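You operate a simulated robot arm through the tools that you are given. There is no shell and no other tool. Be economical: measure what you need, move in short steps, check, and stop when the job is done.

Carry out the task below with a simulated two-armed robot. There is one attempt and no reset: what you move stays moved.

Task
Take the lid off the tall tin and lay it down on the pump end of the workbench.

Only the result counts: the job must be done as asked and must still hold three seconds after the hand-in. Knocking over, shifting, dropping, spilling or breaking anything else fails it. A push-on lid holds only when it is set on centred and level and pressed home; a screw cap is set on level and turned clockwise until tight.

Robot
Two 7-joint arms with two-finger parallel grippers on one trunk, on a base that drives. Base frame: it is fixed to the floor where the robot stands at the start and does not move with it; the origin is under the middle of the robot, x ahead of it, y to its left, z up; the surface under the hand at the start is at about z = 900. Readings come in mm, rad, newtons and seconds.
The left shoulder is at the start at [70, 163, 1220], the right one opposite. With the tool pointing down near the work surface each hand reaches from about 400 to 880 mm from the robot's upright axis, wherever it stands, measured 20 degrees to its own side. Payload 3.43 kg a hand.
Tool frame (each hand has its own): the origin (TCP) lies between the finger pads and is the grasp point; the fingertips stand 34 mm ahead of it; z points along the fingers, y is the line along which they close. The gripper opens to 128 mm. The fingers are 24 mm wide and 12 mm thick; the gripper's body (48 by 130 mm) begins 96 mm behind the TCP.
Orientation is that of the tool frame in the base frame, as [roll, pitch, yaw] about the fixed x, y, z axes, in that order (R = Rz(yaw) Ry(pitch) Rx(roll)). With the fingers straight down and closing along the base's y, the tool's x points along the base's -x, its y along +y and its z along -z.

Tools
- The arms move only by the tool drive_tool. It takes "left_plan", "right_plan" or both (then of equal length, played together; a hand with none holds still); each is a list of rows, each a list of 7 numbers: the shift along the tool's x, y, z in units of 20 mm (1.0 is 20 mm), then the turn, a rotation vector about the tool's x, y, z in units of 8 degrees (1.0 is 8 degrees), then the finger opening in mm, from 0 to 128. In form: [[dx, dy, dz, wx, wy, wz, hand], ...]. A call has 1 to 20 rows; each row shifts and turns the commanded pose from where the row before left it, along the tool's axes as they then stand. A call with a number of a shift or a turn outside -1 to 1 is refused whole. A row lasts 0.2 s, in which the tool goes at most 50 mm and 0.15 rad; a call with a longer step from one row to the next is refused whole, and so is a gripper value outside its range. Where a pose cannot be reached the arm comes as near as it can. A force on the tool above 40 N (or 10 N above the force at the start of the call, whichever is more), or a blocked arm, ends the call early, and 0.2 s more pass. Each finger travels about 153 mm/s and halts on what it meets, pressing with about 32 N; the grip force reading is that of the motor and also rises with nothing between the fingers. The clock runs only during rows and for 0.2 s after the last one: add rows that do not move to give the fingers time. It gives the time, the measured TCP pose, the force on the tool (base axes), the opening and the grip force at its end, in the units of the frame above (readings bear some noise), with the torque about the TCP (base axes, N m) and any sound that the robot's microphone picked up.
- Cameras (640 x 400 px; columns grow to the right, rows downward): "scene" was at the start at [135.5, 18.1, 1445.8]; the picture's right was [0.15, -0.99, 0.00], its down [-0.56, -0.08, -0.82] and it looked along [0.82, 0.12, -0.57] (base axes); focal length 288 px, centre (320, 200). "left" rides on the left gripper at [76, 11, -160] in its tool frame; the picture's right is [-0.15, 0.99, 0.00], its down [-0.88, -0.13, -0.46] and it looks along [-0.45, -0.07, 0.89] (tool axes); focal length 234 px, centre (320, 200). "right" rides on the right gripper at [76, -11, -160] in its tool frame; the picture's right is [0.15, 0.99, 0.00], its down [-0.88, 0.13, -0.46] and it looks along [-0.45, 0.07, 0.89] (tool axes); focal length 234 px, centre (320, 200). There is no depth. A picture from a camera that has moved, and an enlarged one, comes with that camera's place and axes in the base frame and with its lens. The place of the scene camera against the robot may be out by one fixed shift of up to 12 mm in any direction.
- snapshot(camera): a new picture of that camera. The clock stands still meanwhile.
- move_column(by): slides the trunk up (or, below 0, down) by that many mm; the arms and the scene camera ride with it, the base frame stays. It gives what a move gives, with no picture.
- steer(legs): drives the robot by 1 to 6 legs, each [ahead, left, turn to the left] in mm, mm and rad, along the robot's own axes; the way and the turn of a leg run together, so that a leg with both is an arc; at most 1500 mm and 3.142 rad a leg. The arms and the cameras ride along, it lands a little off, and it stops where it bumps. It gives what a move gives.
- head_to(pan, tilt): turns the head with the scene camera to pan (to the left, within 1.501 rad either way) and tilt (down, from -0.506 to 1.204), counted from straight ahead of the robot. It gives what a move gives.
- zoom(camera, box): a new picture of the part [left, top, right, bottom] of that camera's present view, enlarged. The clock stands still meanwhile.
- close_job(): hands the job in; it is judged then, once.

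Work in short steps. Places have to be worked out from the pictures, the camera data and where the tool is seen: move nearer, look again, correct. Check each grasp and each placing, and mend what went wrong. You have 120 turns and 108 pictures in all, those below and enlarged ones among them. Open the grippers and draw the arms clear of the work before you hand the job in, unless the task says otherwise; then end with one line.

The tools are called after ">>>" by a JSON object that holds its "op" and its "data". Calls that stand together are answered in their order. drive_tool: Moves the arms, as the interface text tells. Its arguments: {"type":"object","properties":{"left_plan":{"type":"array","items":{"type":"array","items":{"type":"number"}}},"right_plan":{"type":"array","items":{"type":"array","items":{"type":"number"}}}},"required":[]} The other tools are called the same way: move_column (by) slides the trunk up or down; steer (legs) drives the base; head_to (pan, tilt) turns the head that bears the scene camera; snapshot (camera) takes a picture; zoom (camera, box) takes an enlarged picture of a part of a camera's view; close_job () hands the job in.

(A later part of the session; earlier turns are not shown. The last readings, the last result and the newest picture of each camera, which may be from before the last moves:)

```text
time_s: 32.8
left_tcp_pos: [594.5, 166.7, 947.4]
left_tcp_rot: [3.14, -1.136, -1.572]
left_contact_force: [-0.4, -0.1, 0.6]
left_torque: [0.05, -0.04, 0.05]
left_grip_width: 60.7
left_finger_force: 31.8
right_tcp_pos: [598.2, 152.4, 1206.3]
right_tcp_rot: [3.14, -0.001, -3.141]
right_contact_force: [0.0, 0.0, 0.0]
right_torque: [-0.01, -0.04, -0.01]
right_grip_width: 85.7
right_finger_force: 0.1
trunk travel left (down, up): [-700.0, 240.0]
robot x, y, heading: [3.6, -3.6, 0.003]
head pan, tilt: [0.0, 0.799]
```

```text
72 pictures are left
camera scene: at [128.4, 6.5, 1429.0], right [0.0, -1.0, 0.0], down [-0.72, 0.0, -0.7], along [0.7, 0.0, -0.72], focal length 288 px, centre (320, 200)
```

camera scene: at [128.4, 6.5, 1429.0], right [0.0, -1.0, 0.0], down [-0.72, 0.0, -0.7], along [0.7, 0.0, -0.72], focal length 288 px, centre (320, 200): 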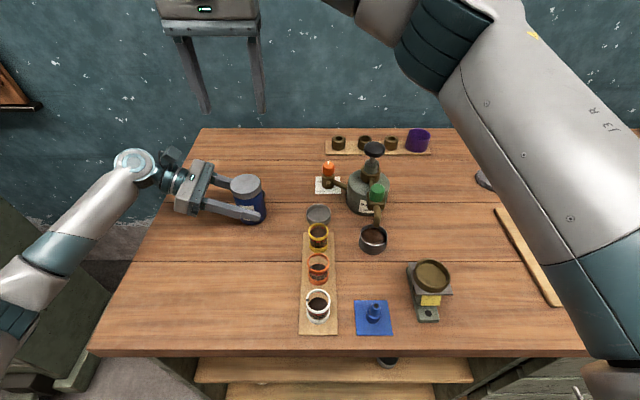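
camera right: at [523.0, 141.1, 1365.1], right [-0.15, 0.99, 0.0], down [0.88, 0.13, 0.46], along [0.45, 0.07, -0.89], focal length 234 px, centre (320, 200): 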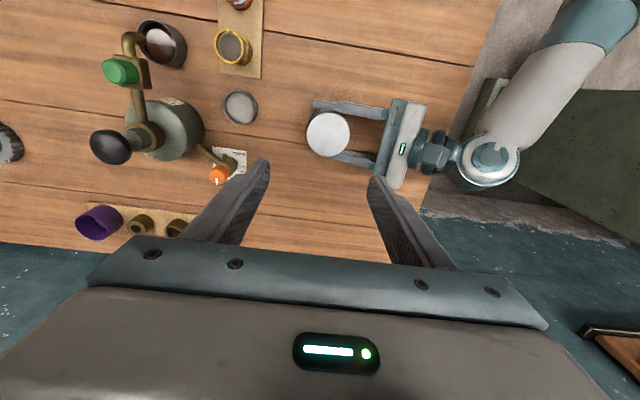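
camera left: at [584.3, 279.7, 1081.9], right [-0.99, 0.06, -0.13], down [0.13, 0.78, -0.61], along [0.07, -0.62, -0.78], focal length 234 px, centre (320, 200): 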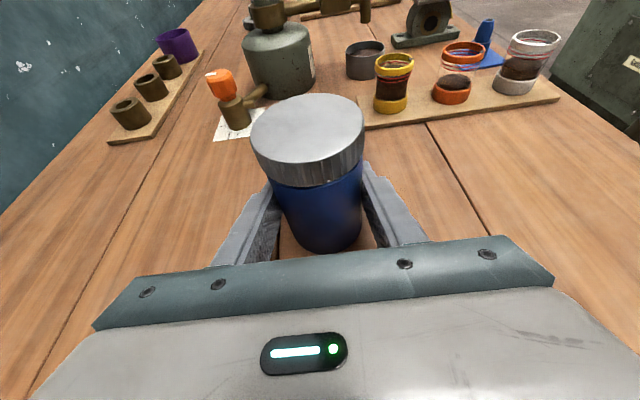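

The lid is now at about (594, 165). I'll centre the right hand over it and come down to z ≈ 1070.

>>> {"op": "drive_tool", "data": {"right_plan": [[0.1, 0.3, 0.8, 0, 0, 0, 86], [0.1, 0.3, 0.9, 0, 0, 0, 86], [0, 0, 0.9, 0, 0, 0, 86], [0, 0, 0.9, 0, 0, 0, 86], [0, 0, 0.9, 0, 0, 0, 86], [0, 0, 0.9, 0, 0, 0, 86], [0, 0, 0.9, 0, 0, 0, 86], [0, 0, 0.5, 0, 0, 0, 86], [0, 0, 0, 0, 0, 0, 86]]}}

>>> {"op": "snapshot", "data": {"camera": "right"}}

>>> {"op": "zoom", "data": {"camera": "scene", "box": [140, 80, 320, 240]}}

```text
time_s: 34.8
left_tcp_pos: [594.7, 167.5, 945.9]
left_tcp_rot: [3.14, -1.137, -1.571]
left_contact_force: [0.5, 0.1, 1.2]
left_torque: [0.03, -0.03, 0.02]
left_grip_width: 60.5
left_finger_force: 31.8
right_tcp_pos: [593.7, 162.9, 1074.9]
right_tcp_rot: [3.141, 0.003, 3.141]
right_contact_force: [0.5, 0.5, 0.1]
right_torque: [-0.04, -0.01, -0.02]
right_grip_width: 85.7
right_finger_force: 0.2
trunk travel left (down, up): [-700.0, 240.0]
robot x, y, heading: [-1.5, 2.0, -0.003]
head pan, tilt: [0.0, 0.799]
```

```text
71 pictures are left
camera right: at [518.3, 151.8, 1232.7], right [-0.15, 0.99, 0.0], down [0.88, 0.13, 0.46], along [0.45, 0.07, -0.89], focal length 234 px, centre (320, 200)
```

right: 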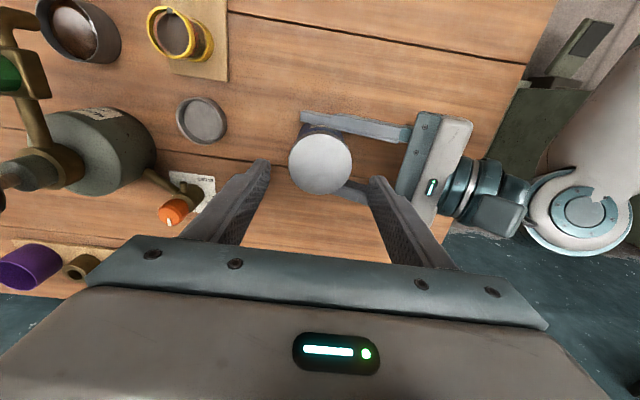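

```text
2.50 times, centred on (230, 160) of scene
camera zoom: at [128.8, 5.4, 1428.9], right [0.0, -1.0, 0.0], down [-0.72, 0.0, -0.7], along [0.7, 0.0, -0.72], focal length 719 px, centre (545, 300)
```

zoom: 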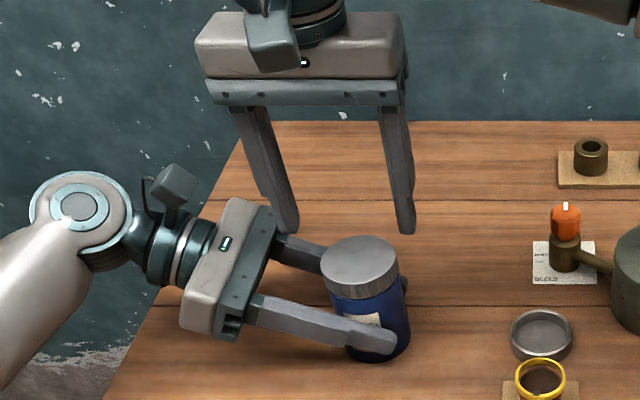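

The lid is centred within a few mm of the right hand. I'll lower the tips to the skirt (TCP z ≈ 1021).

>>> {"op": "drive_tool", "data": {"right_plan": [[0, 0.05, 0.7, 0, 0, 0, 86], [0, 0, 0.7, 0, 0, 0, 86], [0, 0, 0.7, 0, 0, 0, 86], [0, 0, 0.6, 0, 0, 0, 82], [0, 0, 0, 0, 0, 0, 82]]}}

>>> {"op": "zoom", "data": {"camera": "right", "box": [220, 90, 420, 250]}}

>>> {"op": "zoom", "data": {"camera": "scene", "box": [180, 120, 300, 240]}}

```text
time_s: 36.0
left_tcp_pos: [595.1, 166.8, 946.4]
left_tcp_rot: [3.138, -1.137, -1.571]
left_contact_force: [0.8, 0.3, -0.2]
left_torque: [0.04, -0.05, -0.03]
left_grip_width: 60.8
left_finger_force: 31.8
right_tcp_pos: [594.8, 165.0, 1020.6]
right_tcp_rot: [-3.141, 0.0, 3.14]
right_contact_force: [-0.1, 0.1, 0.0]
right_torque: [-0.03, 0.01, 0.01]
right_grip_width: 81.8
right_finger_force: 0.1
trunk travel left (down, up): [-700.0, 240.0]
robot x, y, heading: [-1.1, 0.2, 0.002]
head pan, tilt: [0.0, 0.799]
```

```text
2.50 times, centred on (320, 170) of right
camera zoom: at [519.2, 153.2, 1178.3], right [-0.15, 0.99, 0.0], down [0.88, 0.13, 0.46], along [0.45, 0.07, -0.89], focal length 585 px, centre (320, 275)
```

zoom: 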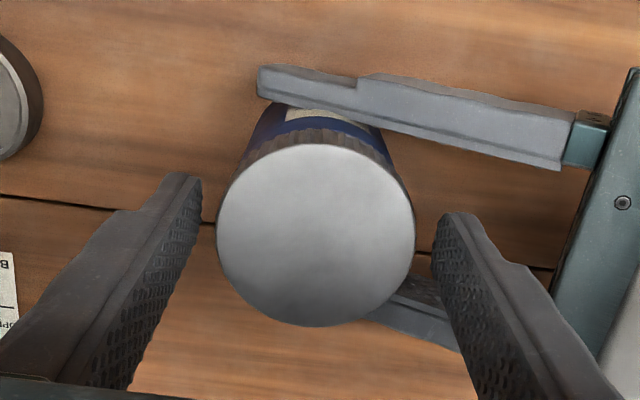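

```text
3.33 times, centred on (240, 180) of scene
camera zoom: at [128.8, 5.3, 1428.9], right [0.0, -1.0, 0.0], down [-0.72, 0.0, -0.7], along [0.7, 0.0, -0.72], focal length 959 px, centre (587, 267)
```

zoom: 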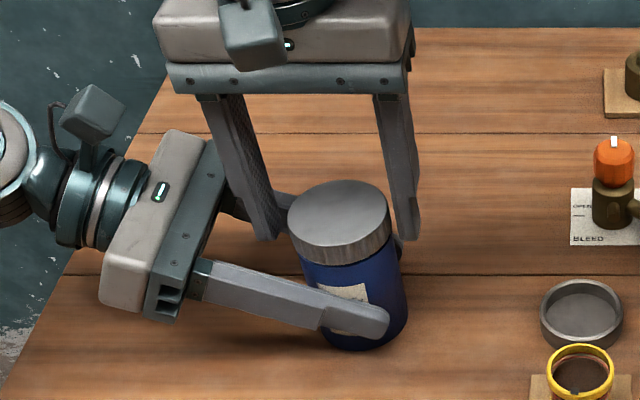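

Centred within about 1 mm. I'll close the right hand on the lid.

>>> {"op": "drive_tool", "data": {"right_plan": [[0, -0.04, 0.05, 0, 0, 0, 74], [0, 0, 0, 0, 0, 0, 68], [0, 0, 0, 0, 0, 0, 62], [0, 0, 0, 0, 0, 0, 54], [0, 0, 0, 0, 0, 0, 48], [0, 0, 0, 0, 0, 0, 48]]}}

>>> {"op": "zoom", "data": {"camera": "scene", "box": [180, 120, 300, 240]}}

```text
time_s: 37.4
left_tcp_pos: [595.3, 166.2, 946.2]
left_tcp_rot: [3.139, -1.138, -1.571]
left_contact_force: [0.5, 3.0, 0.2]
left_torque: [-0.13, 0.06, -0.06]
left_grip_width: 60.3
left_finger_force: 32.2
right_tcp_pos: [595.0, 163.8, 1018.8]
right_tcp_rot: [3.141, 0.0, -3.14]
right_contact_force: [-0.1, -3.6, 0.3]
right_torque: [-0.1, 0.0, 0.08]
right_grip_width: 63.9
right_finger_force: 32.1
trunk travel left (down, up): [-700.0, 240.0]
robot x, y, heading: [1.0, -0.5, -0.001]
head pan, tilt: [0.0, 0.799]
```

```text
3.33 times, centred on (240, 180) of scene
camera zoom: at [128.8, 5.4, 1428.9], right [0.0, -1.0, 0.0], down [-0.72, 0.0, -0.7], along [0.7, 0.0, -0.72], focal length 959 px, centre (587, 267)
```

zoom: 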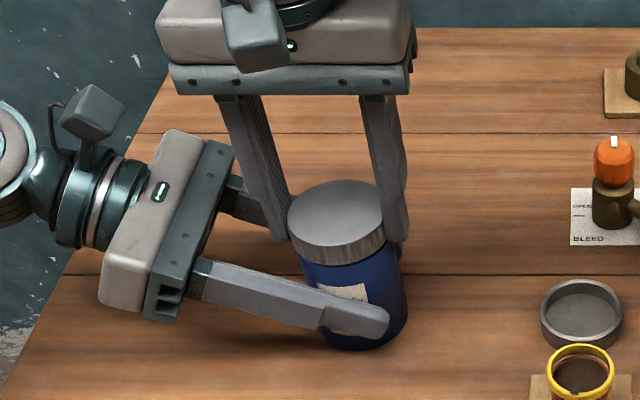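

Both grips are firm. I'll pull the lid up slowly with the right hand while the left holds still.

>>> {"op": "drive_tool", "data": {"right_plan": [[0, -0.05, -0.05, 0, 0, 0, 48], [0, 0, -0.1, 0, 0, 0, 48], [0, 0, -0.1, 0, 0, 0, 48], [0, 0, 0, 0, 0, 0, 48]]}}

>>> {"op": "zoom", "data": {"camera": "scene", "box": [180, 120, 300, 240]}}

```text
time_s: 38.4
left_tcp_pos: [594.0, 166.5, 948.6]
left_tcp_rot: [-3.137, -1.139, -1.577]
left_contact_force: [-12.6, -7.7, 27.5]
left_torque: [0.32, -0.19, -0.02]
left_grip_width: 60.7
left_finger_force: 31.6
right_tcp_pos: [594.5, 162.6, 1022.1]
right_tcp_rot: [-3.141, 0.0, 3.138]
right_contact_force: [12.4, 7.6, -29.0]
right_torque: [0.15, -0.67, 0.03]
right_grip_width: 63.9
right_finger_force: 32.1
trunk travel left (down, up): [-700.0, 240.0]
robot x, y, heading: [-1.2, -2.1, 0.001]
head pan, tilt: [0.0, 0.799]
```

```text
3.33 times, centred on (240, 180) of scene
camera zoom: at [128.9, 5.4, 1428.9], right [0.0, -1.0, 0.0], down [-0.72, 0.0, -0.7], along [0.7, 0.0, -0.72], focal length 959 px, centre (587, 267)
```

zoom: 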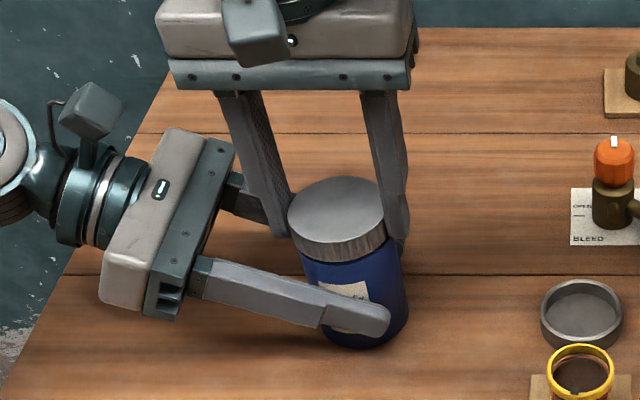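

29 N of pull did not release it, so it may be a screw lid. I'll lower again to relax the pull, then try a small counter-clockwise twist.

>>> {"op": "drive_tool", "data": {"right_plan": [[0, 0, 0.1, 0, 0, 0, 48], [0, 0, 0.15, 0, 0, 0, 48], [0, 0, 0, 0, 0, 0, 48]]}}

>>> {"op": "drive_tool", "data": {"right_plan": [[0, 0, 0, 0, 0, -0.5, 48], [0, 0, 0, 0, 0, -0.5, 48], [0, 0, 0, 0, 0, -0.5, 48], [0, 0, 0, 0, 0, -0.5, 48], [0, 0, 0, 0, 0, 0, 48]]}}

>>> {"op": "zoom", "data": {"camera": "scene", "box": [180, 120, 300, 240]}}

>>> {"op": "zoom", "data": {"camera": "right", "box": [220, 90, 420, 250]}}

```text
time_s: 39.2
left_tcp_pos: [596.1, 167.0, 945.3]
left_tcp_rot: [3.137, -1.133, -1.569]
left_contact_force: [-7.7, -8.6, 15.0]
left_torque: [-0.3, -0.5, -0.02]
left_grip_width: 60.6
left_finger_force: 31.5
right_tcp_pos: [594.8, 162.8, 1019.3]
right_tcp_rot: [3.141, 0.0, 3.141]
right_contact_force: [8.0, 6.6, -10.5]
right_torque: [0.58, -0.04, 0.03]
right_grip_width: 63.5
right_finger_force: 31.8
trunk travel left (down, up): [-700.0, 240.0]
robot x, y, heading: [1.5, -2.4, 0.003]
head pan, tilt: [0.0, 0.799]
```

```text
time_s: 40.4
left_tcp_pos: [594.2, 166.4, 945.3]
left_tcp_rot: [3.139, -1.135, -1.568]
left_contact_force: [-4.2, -12.2, 4.8]
left_torque: [0.31, -0.34, 0.04]
left_grip_width: 60.6
left_finger_force: 32.3
right_tcp_pos: [593.9, 162.5, 1020.1]
right_tcp_rot: [3.14, 0.002, -2.86]
right_contact_force: [8.1, 11.9, 2.7]
right_torque: [0.4, -0.23, 0.01]
right_grip_width: 63.9
right_finger_force: 32.1
trunk travel left (down, up): [-700.0, 240.0]
robot x, y, heading: [-0.0, 2.2, -0.001]
head pan, tilt: [0.0, 0.799]
```

```text
3.33 times, centred on (240, 180) of scene
camera zoom: at [128.5, 5.3, 1429.0], right [0.0, -1.0, 0.0], down [-0.72, 0.0, -0.7], along [0.7, 0.0, -0.72], focal length 959 px, centre (587, 267)
```

zoom: 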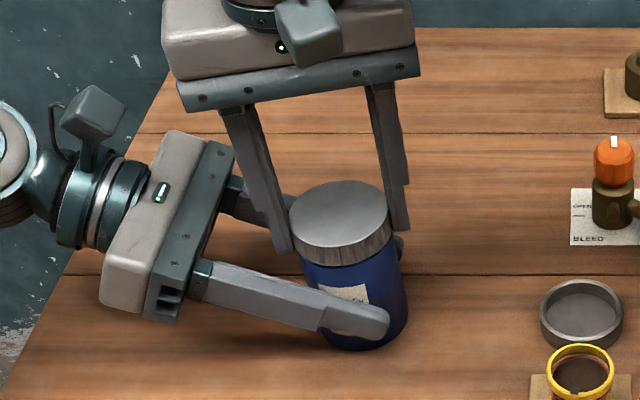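

```text
2.50 times, centred on (320, 170) of right
camera zoom: at [524.1, 130.3, 1177.8], right [-0.41, 0.91, 0.0], down [0.81, 0.37, 0.46], along [0.42, 0.19, -0.89], focal length 585 px, centre (320, 275)
```

zoom: 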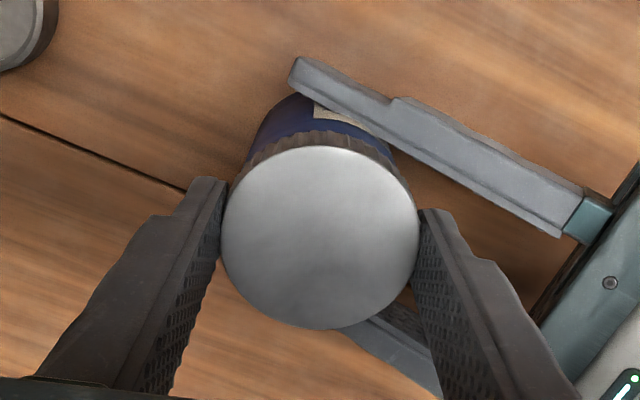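

The lid turned almost without torque and the vertical load eased, which suggests a screw thread. I'll continue another 40° counter-clockwise and watch the force.

>>> {"op": "drive_tool", "data": {"right_plan": [[0, 0, 0, 0, 0, -0.8, 48], [0, 0, 0, 0, 0, -0.8, 48], [0, 0, 0, 0, 0, -0.8, 48], [0, 0, 0, 0, 0, -0.8, 48], [0, 0, 0, 0, 0, -0.9, 48], [0, 0, 0, 0, 0, -0.9, 48], [0, 0, 0, 0, 0, 0, 48]]}}

>>> {"op": "zoom", "data": {"camera": "scene", "box": [180, 120, 300, 240]}}

```text
time_s: 42.0
left_tcp_pos: [594.8, 167.3, 946.3]
left_tcp_rot: [3.138, -1.134, -1.568]
left_contact_force: [-6.8, -10.8, -4.0]
left_torque: [0.27, -0.17, -0.03]
left_grip_width: 60.3
left_finger_force: 31.8
right_tcp_pos: [593.7, 162.0, 1019.1]
right_tcp_rot: [3.141, 0.0, -2.163]
right_contact_force: [6.3, 9.2, 7.2]
right_torque: [0.3, -0.21, -0.02]
right_grip_width: 63.8
right_finger_force: 31.9
trunk travel left (down, up): [-700.0, 240.0]
robot x, y, heading: [-5.8, 2.2, 0.0]
head pan, tilt: [0.0, 0.799]
```

```text
3.33 times, centred on (240, 180) of scene
camera zoom: at [128.3, 5.1, 1429.0], right [0.0, -1.0, 0.0], down [-0.72, 0.0, -0.7], along [0.7, 0.0, -0.72], focal length 959 px, centre (587, 267)
```

zoom: 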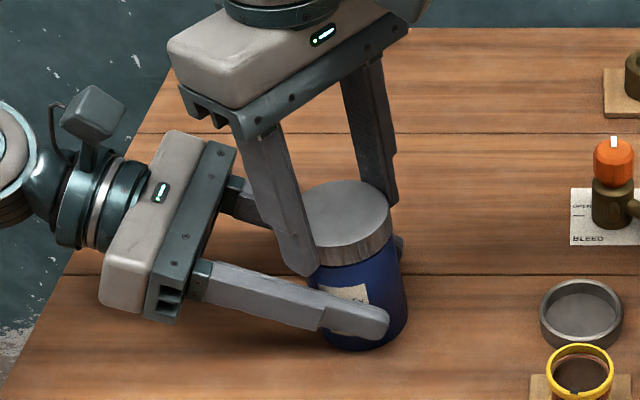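

Upward force is building as it turns, which fits a thread lifting the lid. I'll keep unscrewing with a slight lift and a small sideways relief.

>>> {"op": "drive_tool", "data": {"right_plan": [[-0.06, 0, -0.02, 0, 0, -0.9, 48], [0, 0, -0.006, 0, 0, -0.9, 48], [0, 0, -0.006, 0, 0, -0.9, 48], [0, 0, -0.006, 0, 0, -0.9, 48], [0, 0, -0.006, 0, 0, -0.9, 48], [0, 0, -0.006, 0, 0, -0.9, 48], [0, 0, -0.006, 0, 0, -0.9, 48], [0, 0, -0.006, 0, 0, -0.9, 48], [0, 0, 0, 0, 0, 0, 48]]}}

>>> {"op": "zoom", "data": {"camera": "scene", "box": [180, 120, 300, 240]}}

```text
time_s: 44.0
left_tcp_pos: [596.9, 168.0, 945.9]
left_tcp_rot: [3.14, -1.135, -1.568]
left_contact_force: [-2.8, 10.8, -8.2]
left_torque: [-0.34, -0.11, 0.02]
left_grip_width: 60.6
left_finger_force: 31.8
right_tcp_pos: [595.5, 161.7, 1018.7]
right_tcp_rot: [-3.14, 0.0, -1.916]
right_contact_force: [3.2, -10.4, 9.5]
right_torque: [-0.38, -0.1, -0.09]
right_grip_width: 63.7
right_finger_force: 32.3
right hand out of reach, approached as far as the arm can: row 3, 4, 5, 6, 7, 8
trunk travel left (down, up): [-700.0, 240.0]
robot x, y, heading: [1.3, 1.7, -0.002]
head pan, tilt: [0.0, 0.799]
```

```text
3.33 times, centred on (240, 180) of scene
camera zoom: at [128.7, 5.5, 1428.9], right [0.0, -1.0, 0.0], down [-0.72, 0.0, -0.7], along [0.7, 0.0, -0.72], focal length 959 px, centre (587, 267)
```

zoom: 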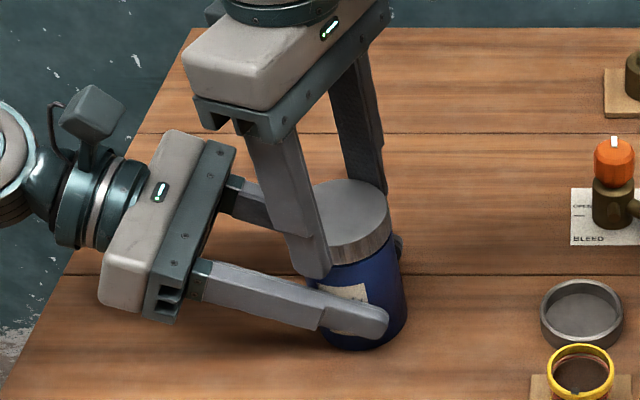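

The wrist limit stopped it after about 70°. I'll open the right hand around the lid and turn back clockwise for a fresh stroke.

>>> {"op": "drive_tool", "data": {"right_plan": [[0, 0, 0, 0, 0, 0, 70], [0, 0, 0, 0, 0, 0, 84], [0, 0, 0, 0, 0, 0, 84]]}}

>>> {"op": "zoom", "data": {"camera": "right", "box": [220, 90, 420, 250]}}

```text
time_s: 44.8
left_tcp_pos: [596.0, 167.1, 945.8]
left_tcp_rot: [3.14, -1.135, -1.57]
left_contact_force: [-0.2, 0.8, -1.5]
left_torque: [-0.01, 0.02, 0.0]
left_grip_width: 60.5
left_finger_force: 32.0
right_tcp_pos: [595.1, 163.2, 1018.0]
right_tcp_rot: [-3.141, 0.0, -1.914]
right_contact_force: [-0.5, 0.1, -0.7]
right_torque: [0.0, 0.0, 0.03]
right_grip_width: 83.6
right_finger_force: 0.1
trunk travel left (down, up): [-700.0, 240.0]
robot x, y, heading: [-1.0, 0.6, 0.0]
head pan, tilt: [0.0, 0.799]
```

```text
2.50 times, centred on (320, 170) of right
camera zoom: at [579.8, 87.6, 1177.9], right [-0.98, 0.19, 0.0], down [0.17, 0.87, 0.46], along [0.09, 0.45, -0.89], focal length 585 px, centre (320, 275)
```

zoom: 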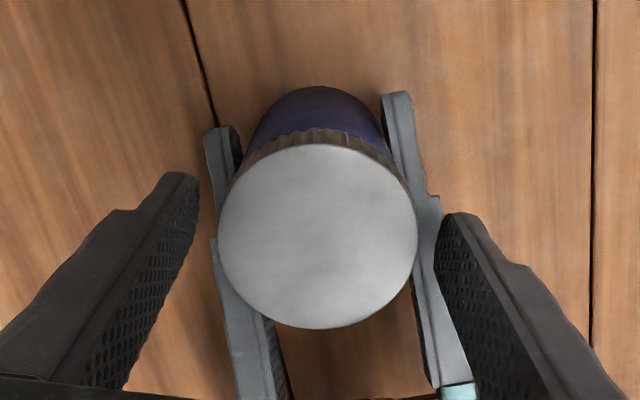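

The grip is open around the lid and centred. I'll turn back 144°.

>>> {"op": "drive_tool", "data": {"right_plan": [[0, 0, 0, 0, 0, 0.9, 84], [0, 0, 0, 0, 0, 0.9, 84], [0, 0, 0, 0, 0, 0.9, 84], [0, 0, 0, 0, 0, 0.9, 84], [0, 0, 0, 0, 0, 0.9, 84], [0, 0, 0, 0, 0, 0.9, 84], [0, 0, 0, 0, 0, 0.9, 84], [0, 0, 0, 0, 0, 0.9, 84], [0, 0, 0, 0, 0, 0.9, 84], [0, 0, 0, 0, 0, 0.9, 84], [0, 0, 0, 0, 0, 0.9, 84], [0, 0, 0, 0, 0, 0.9, 84], [0, 0, 0, 0, 0, 0.9, 84], [0, 0, 0, 0, 0, 0.9, 84], [0, 0, 0, 0, 0, 0.9, 84], [0, 0, 0, 0, 0, 0.9, 84], [0, 0, 0, 0, 0, 0.9, 84], [0, 0, 0, 0, 0, 0.9, 84], [0, 0, 0, 0, 0, 0.9, 84], [0, 0, 0, 0, 0, 0.9, 84]]}}

>>> {"op": "snapshot", "data": {"camera": "right"}}

>>> {"op": "zoom", "data": {"camera": "scene", "box": [180, 120, 300, 240]}}

```text
time_s: 49.0
left_tcp_pos: [595.1, 167.4, 945.8]
left_tcp_rot: [3.14, -1.138, -1.57]
left_contact_force: [-0.1, -0.3, -1.3]
left_torque: [0.04, -0.01, 0.0]
left_grip_width: 60.5
left_finger_force: 32.4
right_tcp_pos: [595.4, 162.7, 1020.3]
right_tcp_rot: [-3.141, 0.002, 1.854]
right_contact_force: [0.7, 0.7, -1.3]
right_torque: [-0.02, 0.0, 0.0]
right_grip_width: 83.8
right_finger_force: 0.0
trunk travel left (down, up): [-700.0, 240.0]
robot x, y, heading: [1.7, 0.5, 0.001]
head pan, tilt: [0.0, 0.799]
```

```text
60 pictures are left
camera right: at [563.3, 232.6, 1178.2], right [0.91, 0.42, 0.0], down [0.37, -0.81, 0.46], along [0.19, -0.41, -0.89], focal length 234 px, centre (320, 200)
```

right: 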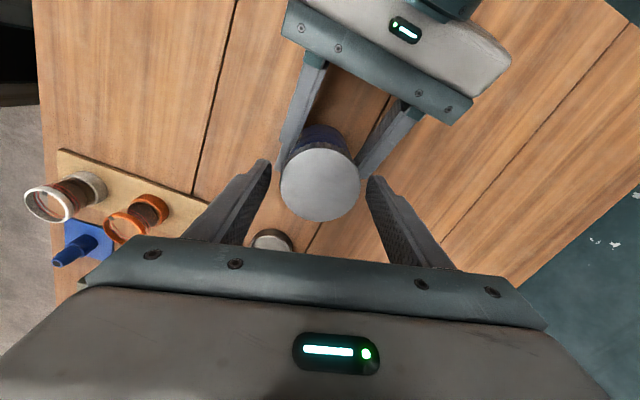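

```text
3.33 times, centred on (240, 180) of scene
camera zoom: at [128.9, 5.4, 1428.9], right [0.0, -1.0, 0.0], down [-0.72, 0.0, -0.7], along [0.7, 0.0, -0.72], focal length 959 px, centre (587, 267)
```

zoom: 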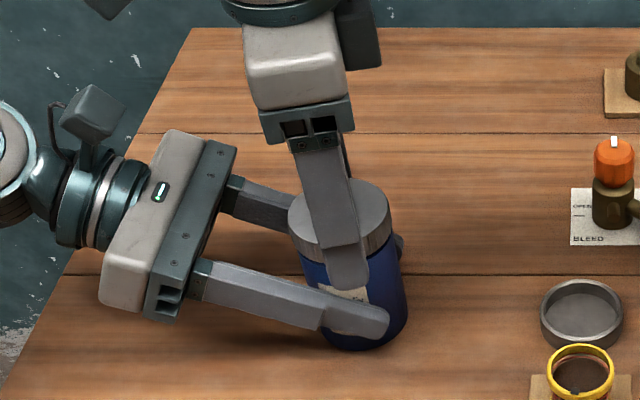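

The back-turn worked. I'll grip again and unscrew about 115° with a slight lift.

>>> {"op": "drive_tool", "data": {"right_plan": [[0, 0, 0, 0, 0, 0, 70], [0, 0, 0, 0, 0, 0, 58], [0, 0, 0, 0, 0, 0, 48], [0, 0, 0, 0, 0, 0, 48], [0, 0, -0.004, 0, 0, -0.9, 48], [0, 0, -0.004, 0, 0, -0.9, 48], [0, 0, -0.004, 0, 0, -0.9, 48], [0, 0, -0.004, 0, 0, -0.9, 48], [0, 0, -0.004, 0, 0, -0.9, 48], [0, 0, -0.004, 0, 0, -0.9, 48], [0, 0, -0.004, 0, 0, -0.9, 48], [0, 0, -0.004, 0, 0, -0.9, 48], [0, 0, -0.004, 0, 0, -0.9, 48], [0, 0, -0.004, 0, 0, -0.9, 48], [0, 0, -0.004, 0, 0, -0.9, 48], [0, 0, -0.004, 0, 0, -0.9, 48], [0, 0, -0.004, 0, 0, -0.9, 48], [0, 0, -0.004, 0, 0, -0.9, 48], [0, 0, -0.004, 0, 0, -0.9, 48], [0, 0, -0.004, 0, 0, -0.9, 48]]}}

>>> {"op": "zoom", "data": {"camera": "scene", "box": [180, 120, 300, 240]}}

```text
time_s: 53.2
left_tcp_pos: [595.2, 166.7, 946.8]
left_tcp_rot: [3.141, -1.136, -1.57]
left_contact_force: [-12.9, 6.2, 0.2]
left_torque: [-0.39, -0.54, -0.04]
left_grip_width: 60.5
left_finger_force: 32.3
right_tcp_pos: [595.2, 163.3, 1021.1]
right_tcp_rot: [-3.14, -0.001, -2.417]
right_contact_force: [13.2, -5.2, -1.8]
right_torque: [-0.04, -0.47, -0.03]
right_grip_width: 63.2
right_finger_force: 32.2
trunk travel left (down, up): [-700.0, 240.0]
robot x, y, heading: [2.5, -2.6, 0.004]
head pan, tilt: [0.0, 0.799]
```

```text
3.33 times, centred on (240, 180) of scene
camera zoom: at [128.9, 5.4, 1428.9], right [0.0, -1.0, 0.0], down [-0.72, 0.0, -0.7], along [0.7, 0.0, -0.72], focal length 959 px, centre (587, 267)
```

zoom: 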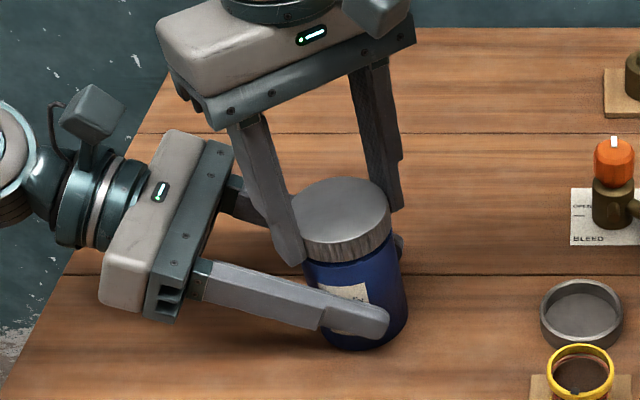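

The force stayed near zero while lifting slightly. I'll test with a small pull to see whether the lid is still held.

>>> {"op": "drive_tool", "data": {"right_plan": [[0, 0, -0.1, 0, 0, 0, 48], [0, 0, 0, 0, 0, 0, 48]]}}

>>> {"op": "zoom", "data": {"camera": "scene", "box": [210, 150, 270, 230]}}

```text
time_s: 53.8
left_tcp_pos: [596.3, 167.5, 947.1]
left_tcp_rot: [-3.14, -1.138, -1.574]
left_contact_force: [-15.7, 3.2, 11.6]
left_torque: [-0.13, -0.68, -0.05]
left_grip_width: 60.4
left_finger_force: 32.0
right_tcp_pos: [595.2, 162.9, 1022.4]
right_tcp_rot: [-3.141, -0.001, -2.417]
right_contact_force: [16.2, -2.7, -12.6]
right_torque: [-0.14, -0.56, 0.03]
right_grip_width: 63.2
right_finger_force: 31.8
trunk travel left (down, up): [-700.0, 240.0]
robot x, y, heading: [3.7, -2.9, 0.001]
head pan, tilt: [0.0, 0.799]
```

```text
5.00 times, centred on (240, 190) of scene
camera zoom: at [129.0, 5.4, 1428.9], right [0.0, -1.0, 0.0], down [-0.72, 0.0, -0.7], along [0.7, 0.0, -0.72], focal length 1438 px, centre (720, 250)
```

zoom: 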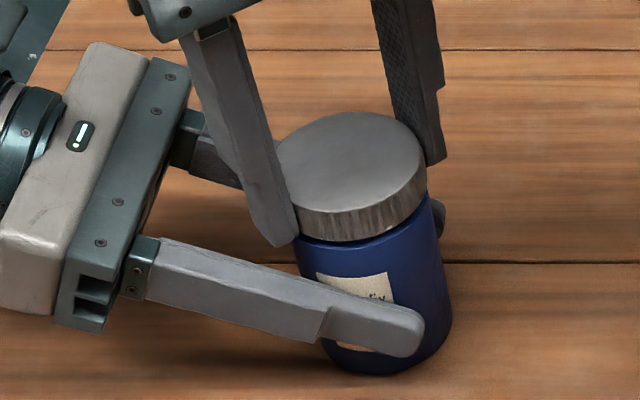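

It is still held, and the force history fits a thread of about 4 mm per turn. I'll relieve the sideways load, finish this stroke, open and turn back.

>>> {"op": "drive_tool", "data": {"right_plan": [[-0.056, -0.05, 0.05, 0, 0, 0, 48], [0, 0, -0.004, 0, 0, -0.9, 48], [0, 0, -0.004, 0, 0, -0.9, 48], [0, 0, -0.004, 0, 0, -0.9, 48], [0, 0, 0, 0, 0, 0, 48], [0, 0, 0, 0, 0, 0, 66], [0, 0, 0, 0, 0, 0, 84], [0, 0, 0, 0, 0, 0, 84]]}}

>>> {"op": "drive_tool", "data": {"right_plan": [[0, 0, 0, 0, 0, 0.9, 84], [0, 0, 0, 0, 0, 0.9, 84], [0, 0, 0, 0, 0, 0.9, 84], [0, 0, 0, 0, 0, 0.9, 84], [0, 0, 0, 0, 0, 0.9, 84], [0, 0, 0, 0, 0, 0.9, 84], [0, 0, 0, 0, 0, 0.9, 84], [0, 0, 0, 0, 0, 0.9, 84], [0, 0, 0, 0, 0, 0.9, 84], [0, 0, 0, 0, 0, 0.9, 84], [0, 0, 0, 0, 0, 0.9, 84], [0, 0, 0, 0, 0, 0.9, 84], [0, 0, 0, 0, 0, 0.9, 84], [0, 0, 0, 0, 0, 0.9, 84], [0, 0, 0, 0, 0, 0.9, 84], [0, 0, 0, 0, 0, 0.9, 84], [0, 0, 0, 0, 0, 0.9, 84], [0, 0, 0, 0, 0, 0.9, 84], [0, 0, 0, 0, 0, 0.9, 84], [0, 0, 0, 0, 0, 0.9, 84]]}}

>>> {"op": "zoom", "data": {"camera": "right", "box": [220, 90, 420, 250]}}

>>> {"op": "zoom", "data": {"camera": "scene", "box": [210, 150, 270, 230]}}

```text
time_s: 55.6
left_tcp_pos: [594.2, 166.2, 945.4]
left_tcp_rot: [3.138, -1.134, -1.568]
left_contact_force: [0.4, 0.7, 1.5]
left_torque: [-0.05, -0.06, 0.01]
left_grip_width: 60.4
left_finger_force: 31.8
right_tcp_pos: [596.1, 163.4, 1021.8]
right_tcp_rot: [-3.14, 0.0, -2.041]
right_contact_force: [0.1, 0.2, -0.1]
right_torque: [-0.02, -0.01, 0.01]
right_grip_width: 84.0
right_finger_force: 0.2
trunk travel left (down, up): [-700.0, 240.0]
robot x, y, heading: [4.4, -1.3, -0.0]
head pan, tilt: [0.0, 0.799]
```

```text
time_s: 59.8
left_tcp_pos: [595.1, 166.3, 947.1]
left_tcp_rot: [3.139, -1.137, -1.569]
left_contact_force: [-0.4, -0.8, -1.1]
left_torque: [-0.01, -0.01, 0.02]
left_grip_width: 60.2
left_finger_force: 31.9
right_tcp_pos: [597.6, 163.4, 1022.6]
right_tcp_rot: [3.141, 0.0, 1.728]
right_contact_force: [0.1, -1.0, 0.6]
right_torque: [-0.01, 0.02, 0.0]
right_grip_width: 83.9
right_finger_force: 0.0
trunk travel left (down, up): [-700.0, 240.0]
robot x, y, heading: [-0.4, 1.0, -0.003]
head pan, tilt: [0.0, 0.799]
```

```text
2.50 times, centred on (320, 170) of right
camera zoom: at [574.1, 236.2, 1180.6], right [0.95, 0.3, 0.0], down [0.27, -0.85, 0.46], along [0.14, -0.43, -0.89], focal length 585 px, centre (320, 275)
```

zoom: 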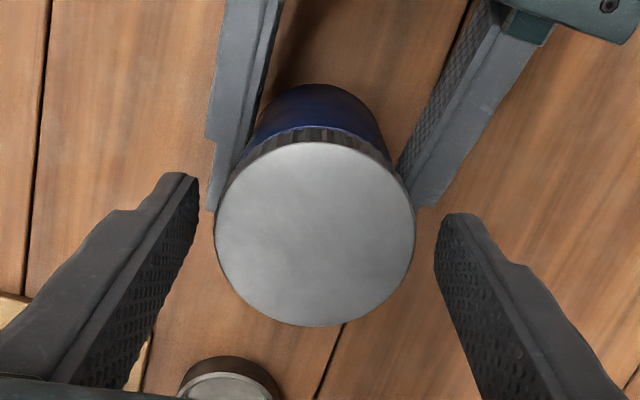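

```text
5.00 times, centred on (240, 190) of scene
camera zoom: at [128.9, 5.4, 1428.9], right [0.0, -1.0, 0.0], down [-0.72, 0.0, -0.7], along [0.7, 0.0, -0.72], focal length 1438 px, centre (720, 250)
```

zoom: 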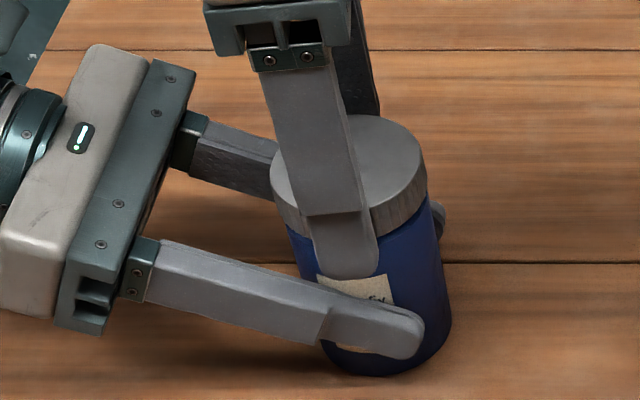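

Clean. I'll grip again and unscrew another ~115°, with a slight lift.

>>> {"op": "drive_tool", "data": {"right_plan": [[0, -0.05, 0, 0, 0, 0, 70], [0, 0, 0, 0, 0, 0, 58], [0, 0, 0, 0, 0, 0, 48], [0, 0, 0, 0, 0, 0, 48], [0, 0, -0.005, 0, 0, -0.9, 48], [0, 0, -0.005, 0, 0, -0.9, 48], [0, 0, -0.005, 0, 0, -0.9, 48], [0, 0, -0.005, 0, 0, -0.9, 48], [0, 0, -0.005, 0, 0, -0.9, 48], [0, 0, -0.005, 0, 0, -0.9, 48], [0, 0, -0.005, 0, 0, -0.9, 48], [0, 0, -0.005, 0, 0, -0.9, 48], [0, 0, -0.005, 0, 0, -0.9, 48], [0, 0, -0.005, 0, 0, -0.9, 48], [0, 0, -0.005, 0, 0, -0.9, 48], [0, 0, -0.005, 0, 0, -0.9, 48], [0, 0, -0.005, 0, 0, -0.9, 48], [0, 0, -0.005, 0, 0, -0.9, 48], [0, 0, -0.005, 0, 0, -0.9, 48], [0, 0, -0.005, 0, 0, -0.9, 48]]}}

>>> {"op": "zoom", "data": {"camera": "scene", "box": [210, 150, 270, 230]}}

```text
time_s: 64.0
left_tcp_pos: [595.8, 166.2, 946.7]
left_tcp_rot: [3.141, -1.135, -1.57]
left_contact_force: [0.1, 0.3, -1.4]
left_torque: [-0.01, 0.0, 0.01]
left_grip_width: 60.4
left_finger_force: 32.1
right_tcp_pos: [596.6, 163.0, 1025.6]
right_tcp_rot: [-3.141, 0.001, -2.542]
right_contact_force: [-1.0, -0.2, -0.4]
right_torque: [0.02, 0.01, 0.03]
right_grip_width: 63.7
right_finger_force: 31.8
trunk travel left (down, up): [-700.0, 240.0]
robot x, y, heading: [-3.4, 0.2, 0.003]
head pan, tilt: [0.0, 0.799]
```

```text
5.00 times, centred on (240, 190) of scene
camera zoom: at [128.9, 5.4, 1428.9], right [0.0, -1.0, 0.0], down [-0.72, 0.0, -0.7], along [0.7, 0.0, -0.72], focal length 1438 px, centre (720, 250)
```

zoom: 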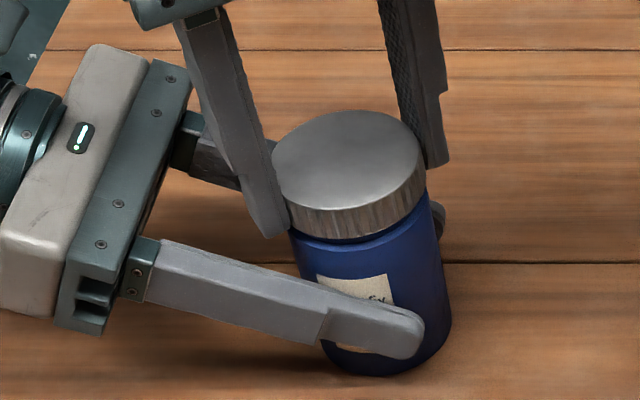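

The forces on both hands are now near zero, so the lid seems to be off the thread. I'll lift 4 mm to check.

>>> {"op": "drive_tool", "data": {"right_plan": [[0, 0, -0.1, 0, 0, 0, 48], [0, 0, -0.1, 0, 0, 0, 48], [0, 0, 0, 0, 0, 0, 48]]}}

>>> {"op": "zoom", "data": {"camera": "scene", "box": [210, 150, 270, 230]}}

```text
time_s: 64.8
left_tcp_pos: [595.3, 167.5, 946.5]
left_tcp_rot: [3.139, -1.137, -1.568]
left_contact_force: [0.1, -0.2, -1.5]
left_torque: [-0.02, -0.02, 0.01]
left_grip_width: 60.3
left_finger_force: 31.9
right_tcp_pos: [595.8, 164.2, 1028.4]
right_tcp_rot: [-3.141, 0.0, -2.542]
right_contact_force: [-0.4, 1.0, 0.1]
right_torque: [-0.01, 0.02, -0.02]
right_grip_width: 63.8
right_finger_force: 32.4
trunk travel left (down, up): [-700.0, 240.0]
robot x, y, heading: [-0.9, -1.6, -0.002]
head pan, tilt: [0.0, 0.799]
```

```text
5.00 times, centred on (240, 190) of scene
camera zoom: at [129.0, 5.4, 1428.9], right [0.0, -1.0, 0.0], down [-0.72, 0.0, -0.7], along [0.7, 0.0, -0.72], focal length 1438 px, centre (720, 250)
```

zoom: 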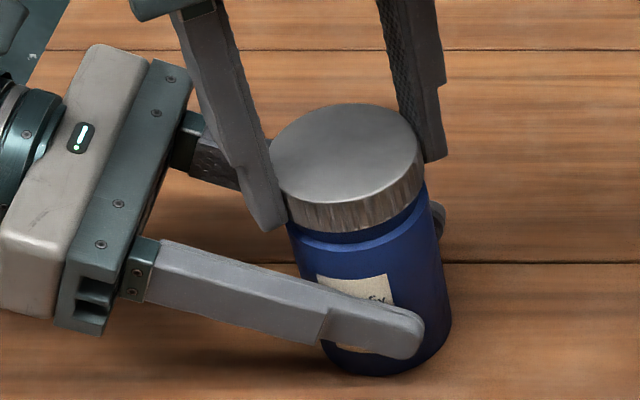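

The lid is off and the tin stayed put. I'll raise the lid well clear and straighten the hand's yaw.

>>> {"op": "drive_tool", "data": {"right_plan": [[0, 0, -0.7, 0, 0, 0, 48], [0, 0, -0.8, 0, 0, 0, 48], [0, 0, -0.8, 0, 0, 0, 48], [0, 0, -0.8, 0, 0, 0, 48], [0, 0, -0.8, 0, 0, 0.858, 48], [0, 0, -0.8, 0, 0, 0.858, 48], [0, 0, 0, 0, 0, 0.858, 48], [0, 0, 0, 0, 0, 0.858, 48], [0, 0, 0, 0, 0, 0.858, 48], [0, 0, 0, 0, 0, 0, 48]]}}

>>> {"op": "snapshot", "data": {"camera": "scene"}}

>>> {"op": "snapshot", "data": {"camera": "right"}}

```text
time_s: 67.0
left_tcp_pos: [594.6, 167.5, 946.3]
left_tcp_rot: [3.14, -1.135, -1.57]
left_contact_force: [-0.1, 0.4, -1.6]
left_torque: [0.01, -0.02, -0.04]
left_grip_width: 60.4
left_finger_force: 31.9
right_tcp_pos: [596.7, 162.8, 1121.8]
right_tcp_rot: [3.14, -0.001, 3.14]
right_contact_force: [-0.1, -0.2, -0.1]
right_torque: [0.08, -0.02, 0.0]
right_grip_width: 63.5
right_finger_force: 31.8
trunk travel left (down, up): [-700.0, 240.0]
robot x, y, heading: [1.2, 0.1, -0.002]
head pan, tilt: [0.0, 0.799]
```

```text
52 pictures are left
camera scene: at [129.0, 5.4, 1428.9], right [0.0, -1.0, 0.0], down [-0.72, 0.0, -0.7], along [0.7, 0.0, -0.72], focal length 288 px, centre (320, 200)
```

scene: 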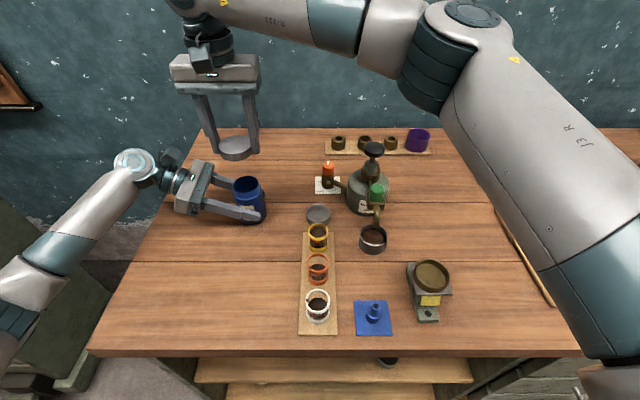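

```text
51 pictures are left
camera right: at [519.9, 151.5, 1281.1], right [-0.15, 0.99, 0.0], down [0.88, 0.13, 0.46], along [0.45, 0.07, -0.89], focal length 234 px, centre (320, 200)
```

right: 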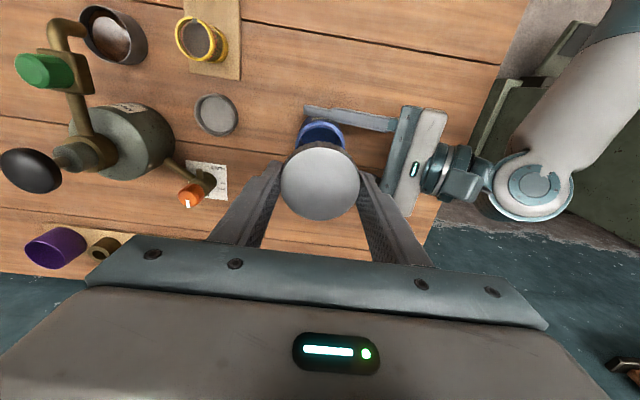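

The lid is high and free. I'll move it over the clear wood in front of the tin, at about (470, 130).

>>> {"op": "drive_tool", "data": {"right_plan": [[0.79, -0.2, 0, 0, 0, 0, 48], [0.79, -0.2, 0, 0, 0, 0, 48], [0.79, -0.2, 0, 0, 0, 0, 48], [0.79, -0.2, 0, 0, 0, 0, 48], [0.79, -0.2, 0, 0, 0, 0, 48], [0.79, -0.2, 0, 0, 0, 0, 48], [0.79, -0.2, 0, 0, 0, 0, 48], [0.79, -0.2, 0, 0, 0, 0, 48], [0, 0, 0, 0, 0, 0, 48]]}}

>>> {"op": "snapshot", "data": {"camera": "scene"}}

```text
time_s: 69.0
left_tcp_pos: [596.2, 167.1, 946.3]
left_tcp_rot: [3.139, -1.136, -1.568]
left_contact_force: [0.7, -0.1, -2.1]
left_torque: [0.01, 0.01, 0.01]
left_grip_width: 60.5
left_finger_force: 31.9
right_tcp_pos: [469.4, 130.7, 1122.0]
right_tcp_rot: [-3.141, 0.001, 3.14]
right_contact_force: [0.8, 0.8, -1.3]
right_torque: [0.02, -0.01, 0.0]
right_grip_width: 63.6
right_finger_force: 32.1
trunk travel left (down, up): [-700.0, 240.0]
robot x, y, heading: [-1.0, 1.0, -0.002]
head pan, tilt: [0.0, 0.799]
```

```text
50 pictures are left
camera scene: at [129.1, 5.5, 1428.9], right [0.0, -1.0, 0.0], down [-0.72, 0.0, -0.7], along [0.7, 0.0, -0.72], focal length 288 px, centre (320, 200)
```

scene: 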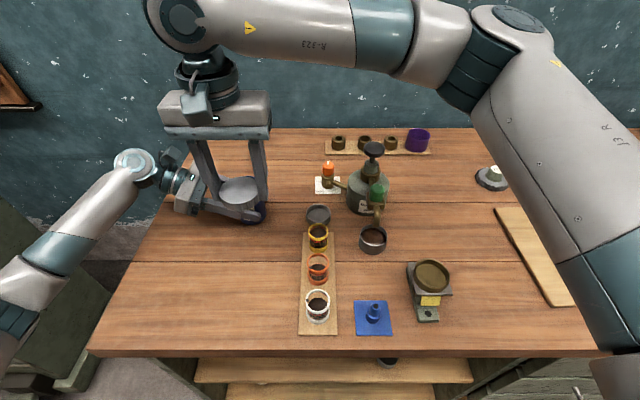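

I'll lower to about z = 955 and check the gap below the lid.

>>> {"op": "drive_tool", "data": {"right_plan": [[0, 0, 0.84, 0, 0, 0, 48], [0, 0, 0.84, 0, 0, 0, 48], [0, 0, 0.84, 0, 0, 0, 48], [0, 0, 0.84, 0, 0, 0, 48], [0, 0, 0.84, 0, 0, 0, 48], [0, 0, 0.84, 0, 0, 0, 48], [0, 0, 0.84, 0, 0, 0, 48], [0, 0, 0.84, 0, 0, 0, 48], [0, 0, 0.84, 0, 0, 0, 48], [0, 0, 0.84, 0, 0, 0, 48], [0, 0, 0, 0, 0, 0, 48]]}}

>>> {"op": "zoom", "data": {"camera": "scene", "box": [150, 170, 310, 290]}}

```text
time_s: 71.4
left_tcp_pos: [595.3, 166.8, 946.6]
left_tcp_rot: [3.14, -1.134, -1.571]
left_contact_force: [0.2, 0.2, -1.8]
left_torque: [0.0, -0.01, 0.01]
left_grip_width: 60.4
left_finger_force: 32.6
right_tcp_pos: [467.5, 132.6, 954.0]
right_tcp_rot: [3.141, -0.001, -3.14]
right_contact_force: [1.3, 0.1, -1.2]
right_torque: [-0.01, -0.02, -0.02]
right_grip_width: 63.7
right_finger_force: 32.1
trunk travel left (down, up): [-700.0, 240.0]
robot x, y, heading: [1.1, 0.3, 0.003]
head pan, tilt: [0.0, 0.799]
```

```text
3.33 times, centred on (230, 230) of scene
camera zoom: at [128.7, 5.4, 1428.9], right [0.0, -1.0, 0.0], down [-0.72, 0.0, -0.7], along [0.7, 0.0, -0.72], focal length 959 px, centre (620, 100)
```

zoom: 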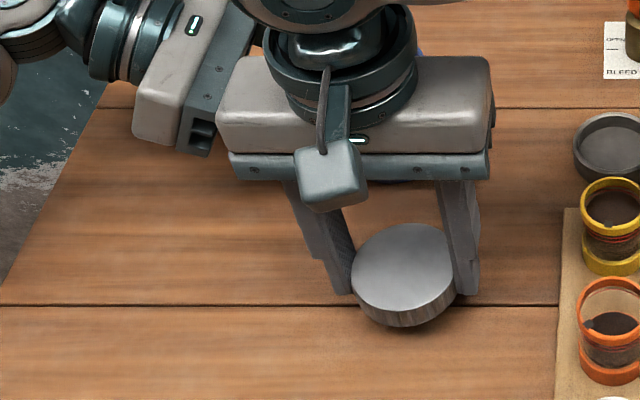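

The lid is about 15–20 mm above the bench. I'll lower it slowly and watch the force.

>>> {"op": "drive_tool", "data": {"right_plan": [[0, 0, 0.15, 0, 0, 0, 48], [0, 0, 0.15, 0, 0, 0, 48], [0, 0, 0.15, 0, 0, 0, 48], [0, 0, 0.1, 0, 0, 0, 48], [0, 0, 0, 0, 0, 0, 48]]}}

>>> {"op": "zoom", "data": {"camera": "scene", "box": [150, 170, 310, 290]}}

```text
time_s: 72.6
left_tcp_pos: [595.1, 166.8, 946.2]
left_tcp_rot: [3.139, -1.137, -1.568]
left_contact_force: [0.0, -0.1, -1.0]
left_torque: [0.02, 0.0, 0.03]
left_grip_width: 60.3
left_finger_force: 32.3
right_tcp_pos: [469.1, 130.5, 942.7]
right_tcp_rot: [3.141, 0.001, 3.141]
right_contact_force: [0.6, 0.2, -0.9]
right_torque: [0.01, 0.02, 0.04]
right_grip_width: 63.7
right_finger_force: 32.1
trunk travel left (down, up): [-700.0, 240.0]
robot x, y, heading: [-1.9, -0.6, -0.003]
head pan, tilt: [0.0, 0.799]
```

```text
3.33 times, centred on (230, 230) of scene
camera zoom: at [128.9, 5.4, 1428.9], right [0.0, -1.0, 0.0], down [-0.72, 0.0, -0.7], along [0.7, 0.0, -0.72], focal length 959 px, centre (620, 100)
```

zoom: 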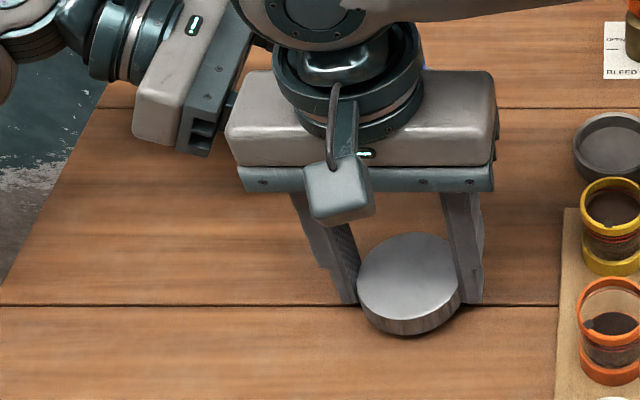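

Not in contact yet. I'll keep lowering in 1 mm steps.

>>> {"op": "drive_tool", "data": {"right_plan": [[0, 0, 0.06, 0, 0, 0, 48], [0, 0, 0.06, 0, 0, 0, 48], [0, 0, 0.06, 0, 0, 0, 48], [0, 0, 0, 0, 0, 0, 48]]}}

>>> {"op": "drive_tool", "data": {"right_plan": [[0, 0, 0.05, 0, 0, 0, 48], [0, 0, 0.05, 0, 0, 0, 48], [0, 0, 0, 0, 0, 0, 48]]}}

```text
time_s: 73.6
left_tcp_pos: [595.8, 167.1, 946.2]
left_tcp_rot: [3.141, -1.136, -1.568]
left_contact_force: [-0.4, -0.2, -1.6]
left_torque: [-0.02, 0.03, 0.0]
left_grip_width: 60.6
left_finger_force: 31.7
right_tcp_pos: [469.1, 131.6, 939.1]
right_tcp_rot: [-3.141, -0.001, -3.141]
right_contact_force: [0.2, 0.3, -0.1]
right_torque: [-0.03, -0.02, 0.02]
right_grip_width: 64.0
right_finger_force: 31.8
trunk travel left (down, up): [-700.0, 240.0]
robot x, y, heading: [0.6, -0.4, 0.001]
head pan, tilt: [0.0, 0.799]
```

```text
time_s: 74.4
left_tcp_pos: [595.5, 166.8, 946.0]
left_tcp_rot: [3.138, -1.136, -1.568]
left_contact_force: [0.9, -0.1, -2.1]
left_torque: [0.01, 0.0, 0.03]
left_grip_width: 60.4
left_finger_force: 32.3
right_tcp_pos: [468.7, 130.7, 937.6]
right_tcp_rot: [3.141, 0.0, 3.141]
right_contact_force: [0.7, 1.0, -0.9]
right_torque: [0.04, 0.0, -0.04]
right_grip_width: 63.7
right_finger_force: 32.5
trunk travel left (down, up): [-700.0, 240.0]
robot x, y, heading: [-0.9, -1.6, 0.002]
head pan, tilt: [0.0, 0.799]
```

>>> {"op": "drive_tool", "data": {"right_plan": [[0, 0, 0.05, 0, 0, 0, 48], [0, 0, 0.05, 0, 0, 0, 48], [0, 0, 0, 0, 0, 0, 48]]}}

>>> {"op": "zoom", "data": {"camera": "scene", "box": [190, 200, 290, 280]}}

```text
time_s: 75.2
left_tcp_pos: [596.0, 167.3, 946.5]
left_tcp_rot: [3.14, -1.136, -1.568]
left_contact_force: [-0.7, -0.1, -1.4]
left_torque: [0.03, -0.01, 0.0]
left_grip_width: 60.4
left_finger_force: 32.0
right_tcp_pos: [467.8, 130.9, 935.3]
right_tcp_rot: [3.141, 0.0, -3.141]
right_contact_force: [0.2, -0.6, 0.0]
right_torque: [-0.03, -0.01, 0.03]
right_grip_width: 63.3
right_finger_force: 31.6
trunk travel left (down, up): [-700.0, 240.0]
robot x, y, heading: [-0.5, 0.4, 0.002]
head pan, tilt: [0.0, 0.799]
```

```text
5.00 times, centred on (240, 240) of scene
camera zoom: at [128.9, 5.4, 1428.9], right [0.0, -1.0, 0.0], down [-0.72, 0.0, -0.7], along [0.7, 0.0, -0.72], focal length 1438 px, centre (720, 0)
```

zoom: 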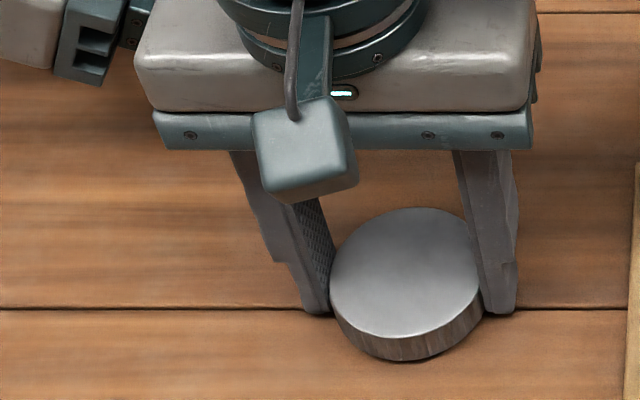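

Very close, still no contact force. I'll go down another 2 mm.

>>> {"op": "drive_tool", "data": {"right_plan": [[0, 0, 0.05, 0, 0, 0, 48], [0, 0, 0.05, 0, 0, 0, 48], [0, 0, 0, 0, 0, 0, 48]]}}

```text
time_s: 76.0
left_tcp_pos: [595.4, 166.4, 946.9]
left_tcp_rot: [3.139, -1.135, -1.572]
left_contact_force: [0.2, -0.5, -1.6]
left_torque: [0.0, -0.03, 0.03]
left_grip_width: 60.2
left_finger_force: 32.1
right_tcp_pos: [469.0, 131.7, 934.5]
right_tcp_rot: [3.141, 0.002, 3.14]
right_contact_force: [1.1, -1.6, 8.3]
right_torque: [-0.39, 0.08, 0.07]
right_grip_width: 63.3
right_finger_force: 31.6
trunk travel left (down, up): [-700.0, 240.0]
robot x, y, heading: [2.2, -1.4, -0.005]
head pan, tilt: [0.0, 0.799]
```

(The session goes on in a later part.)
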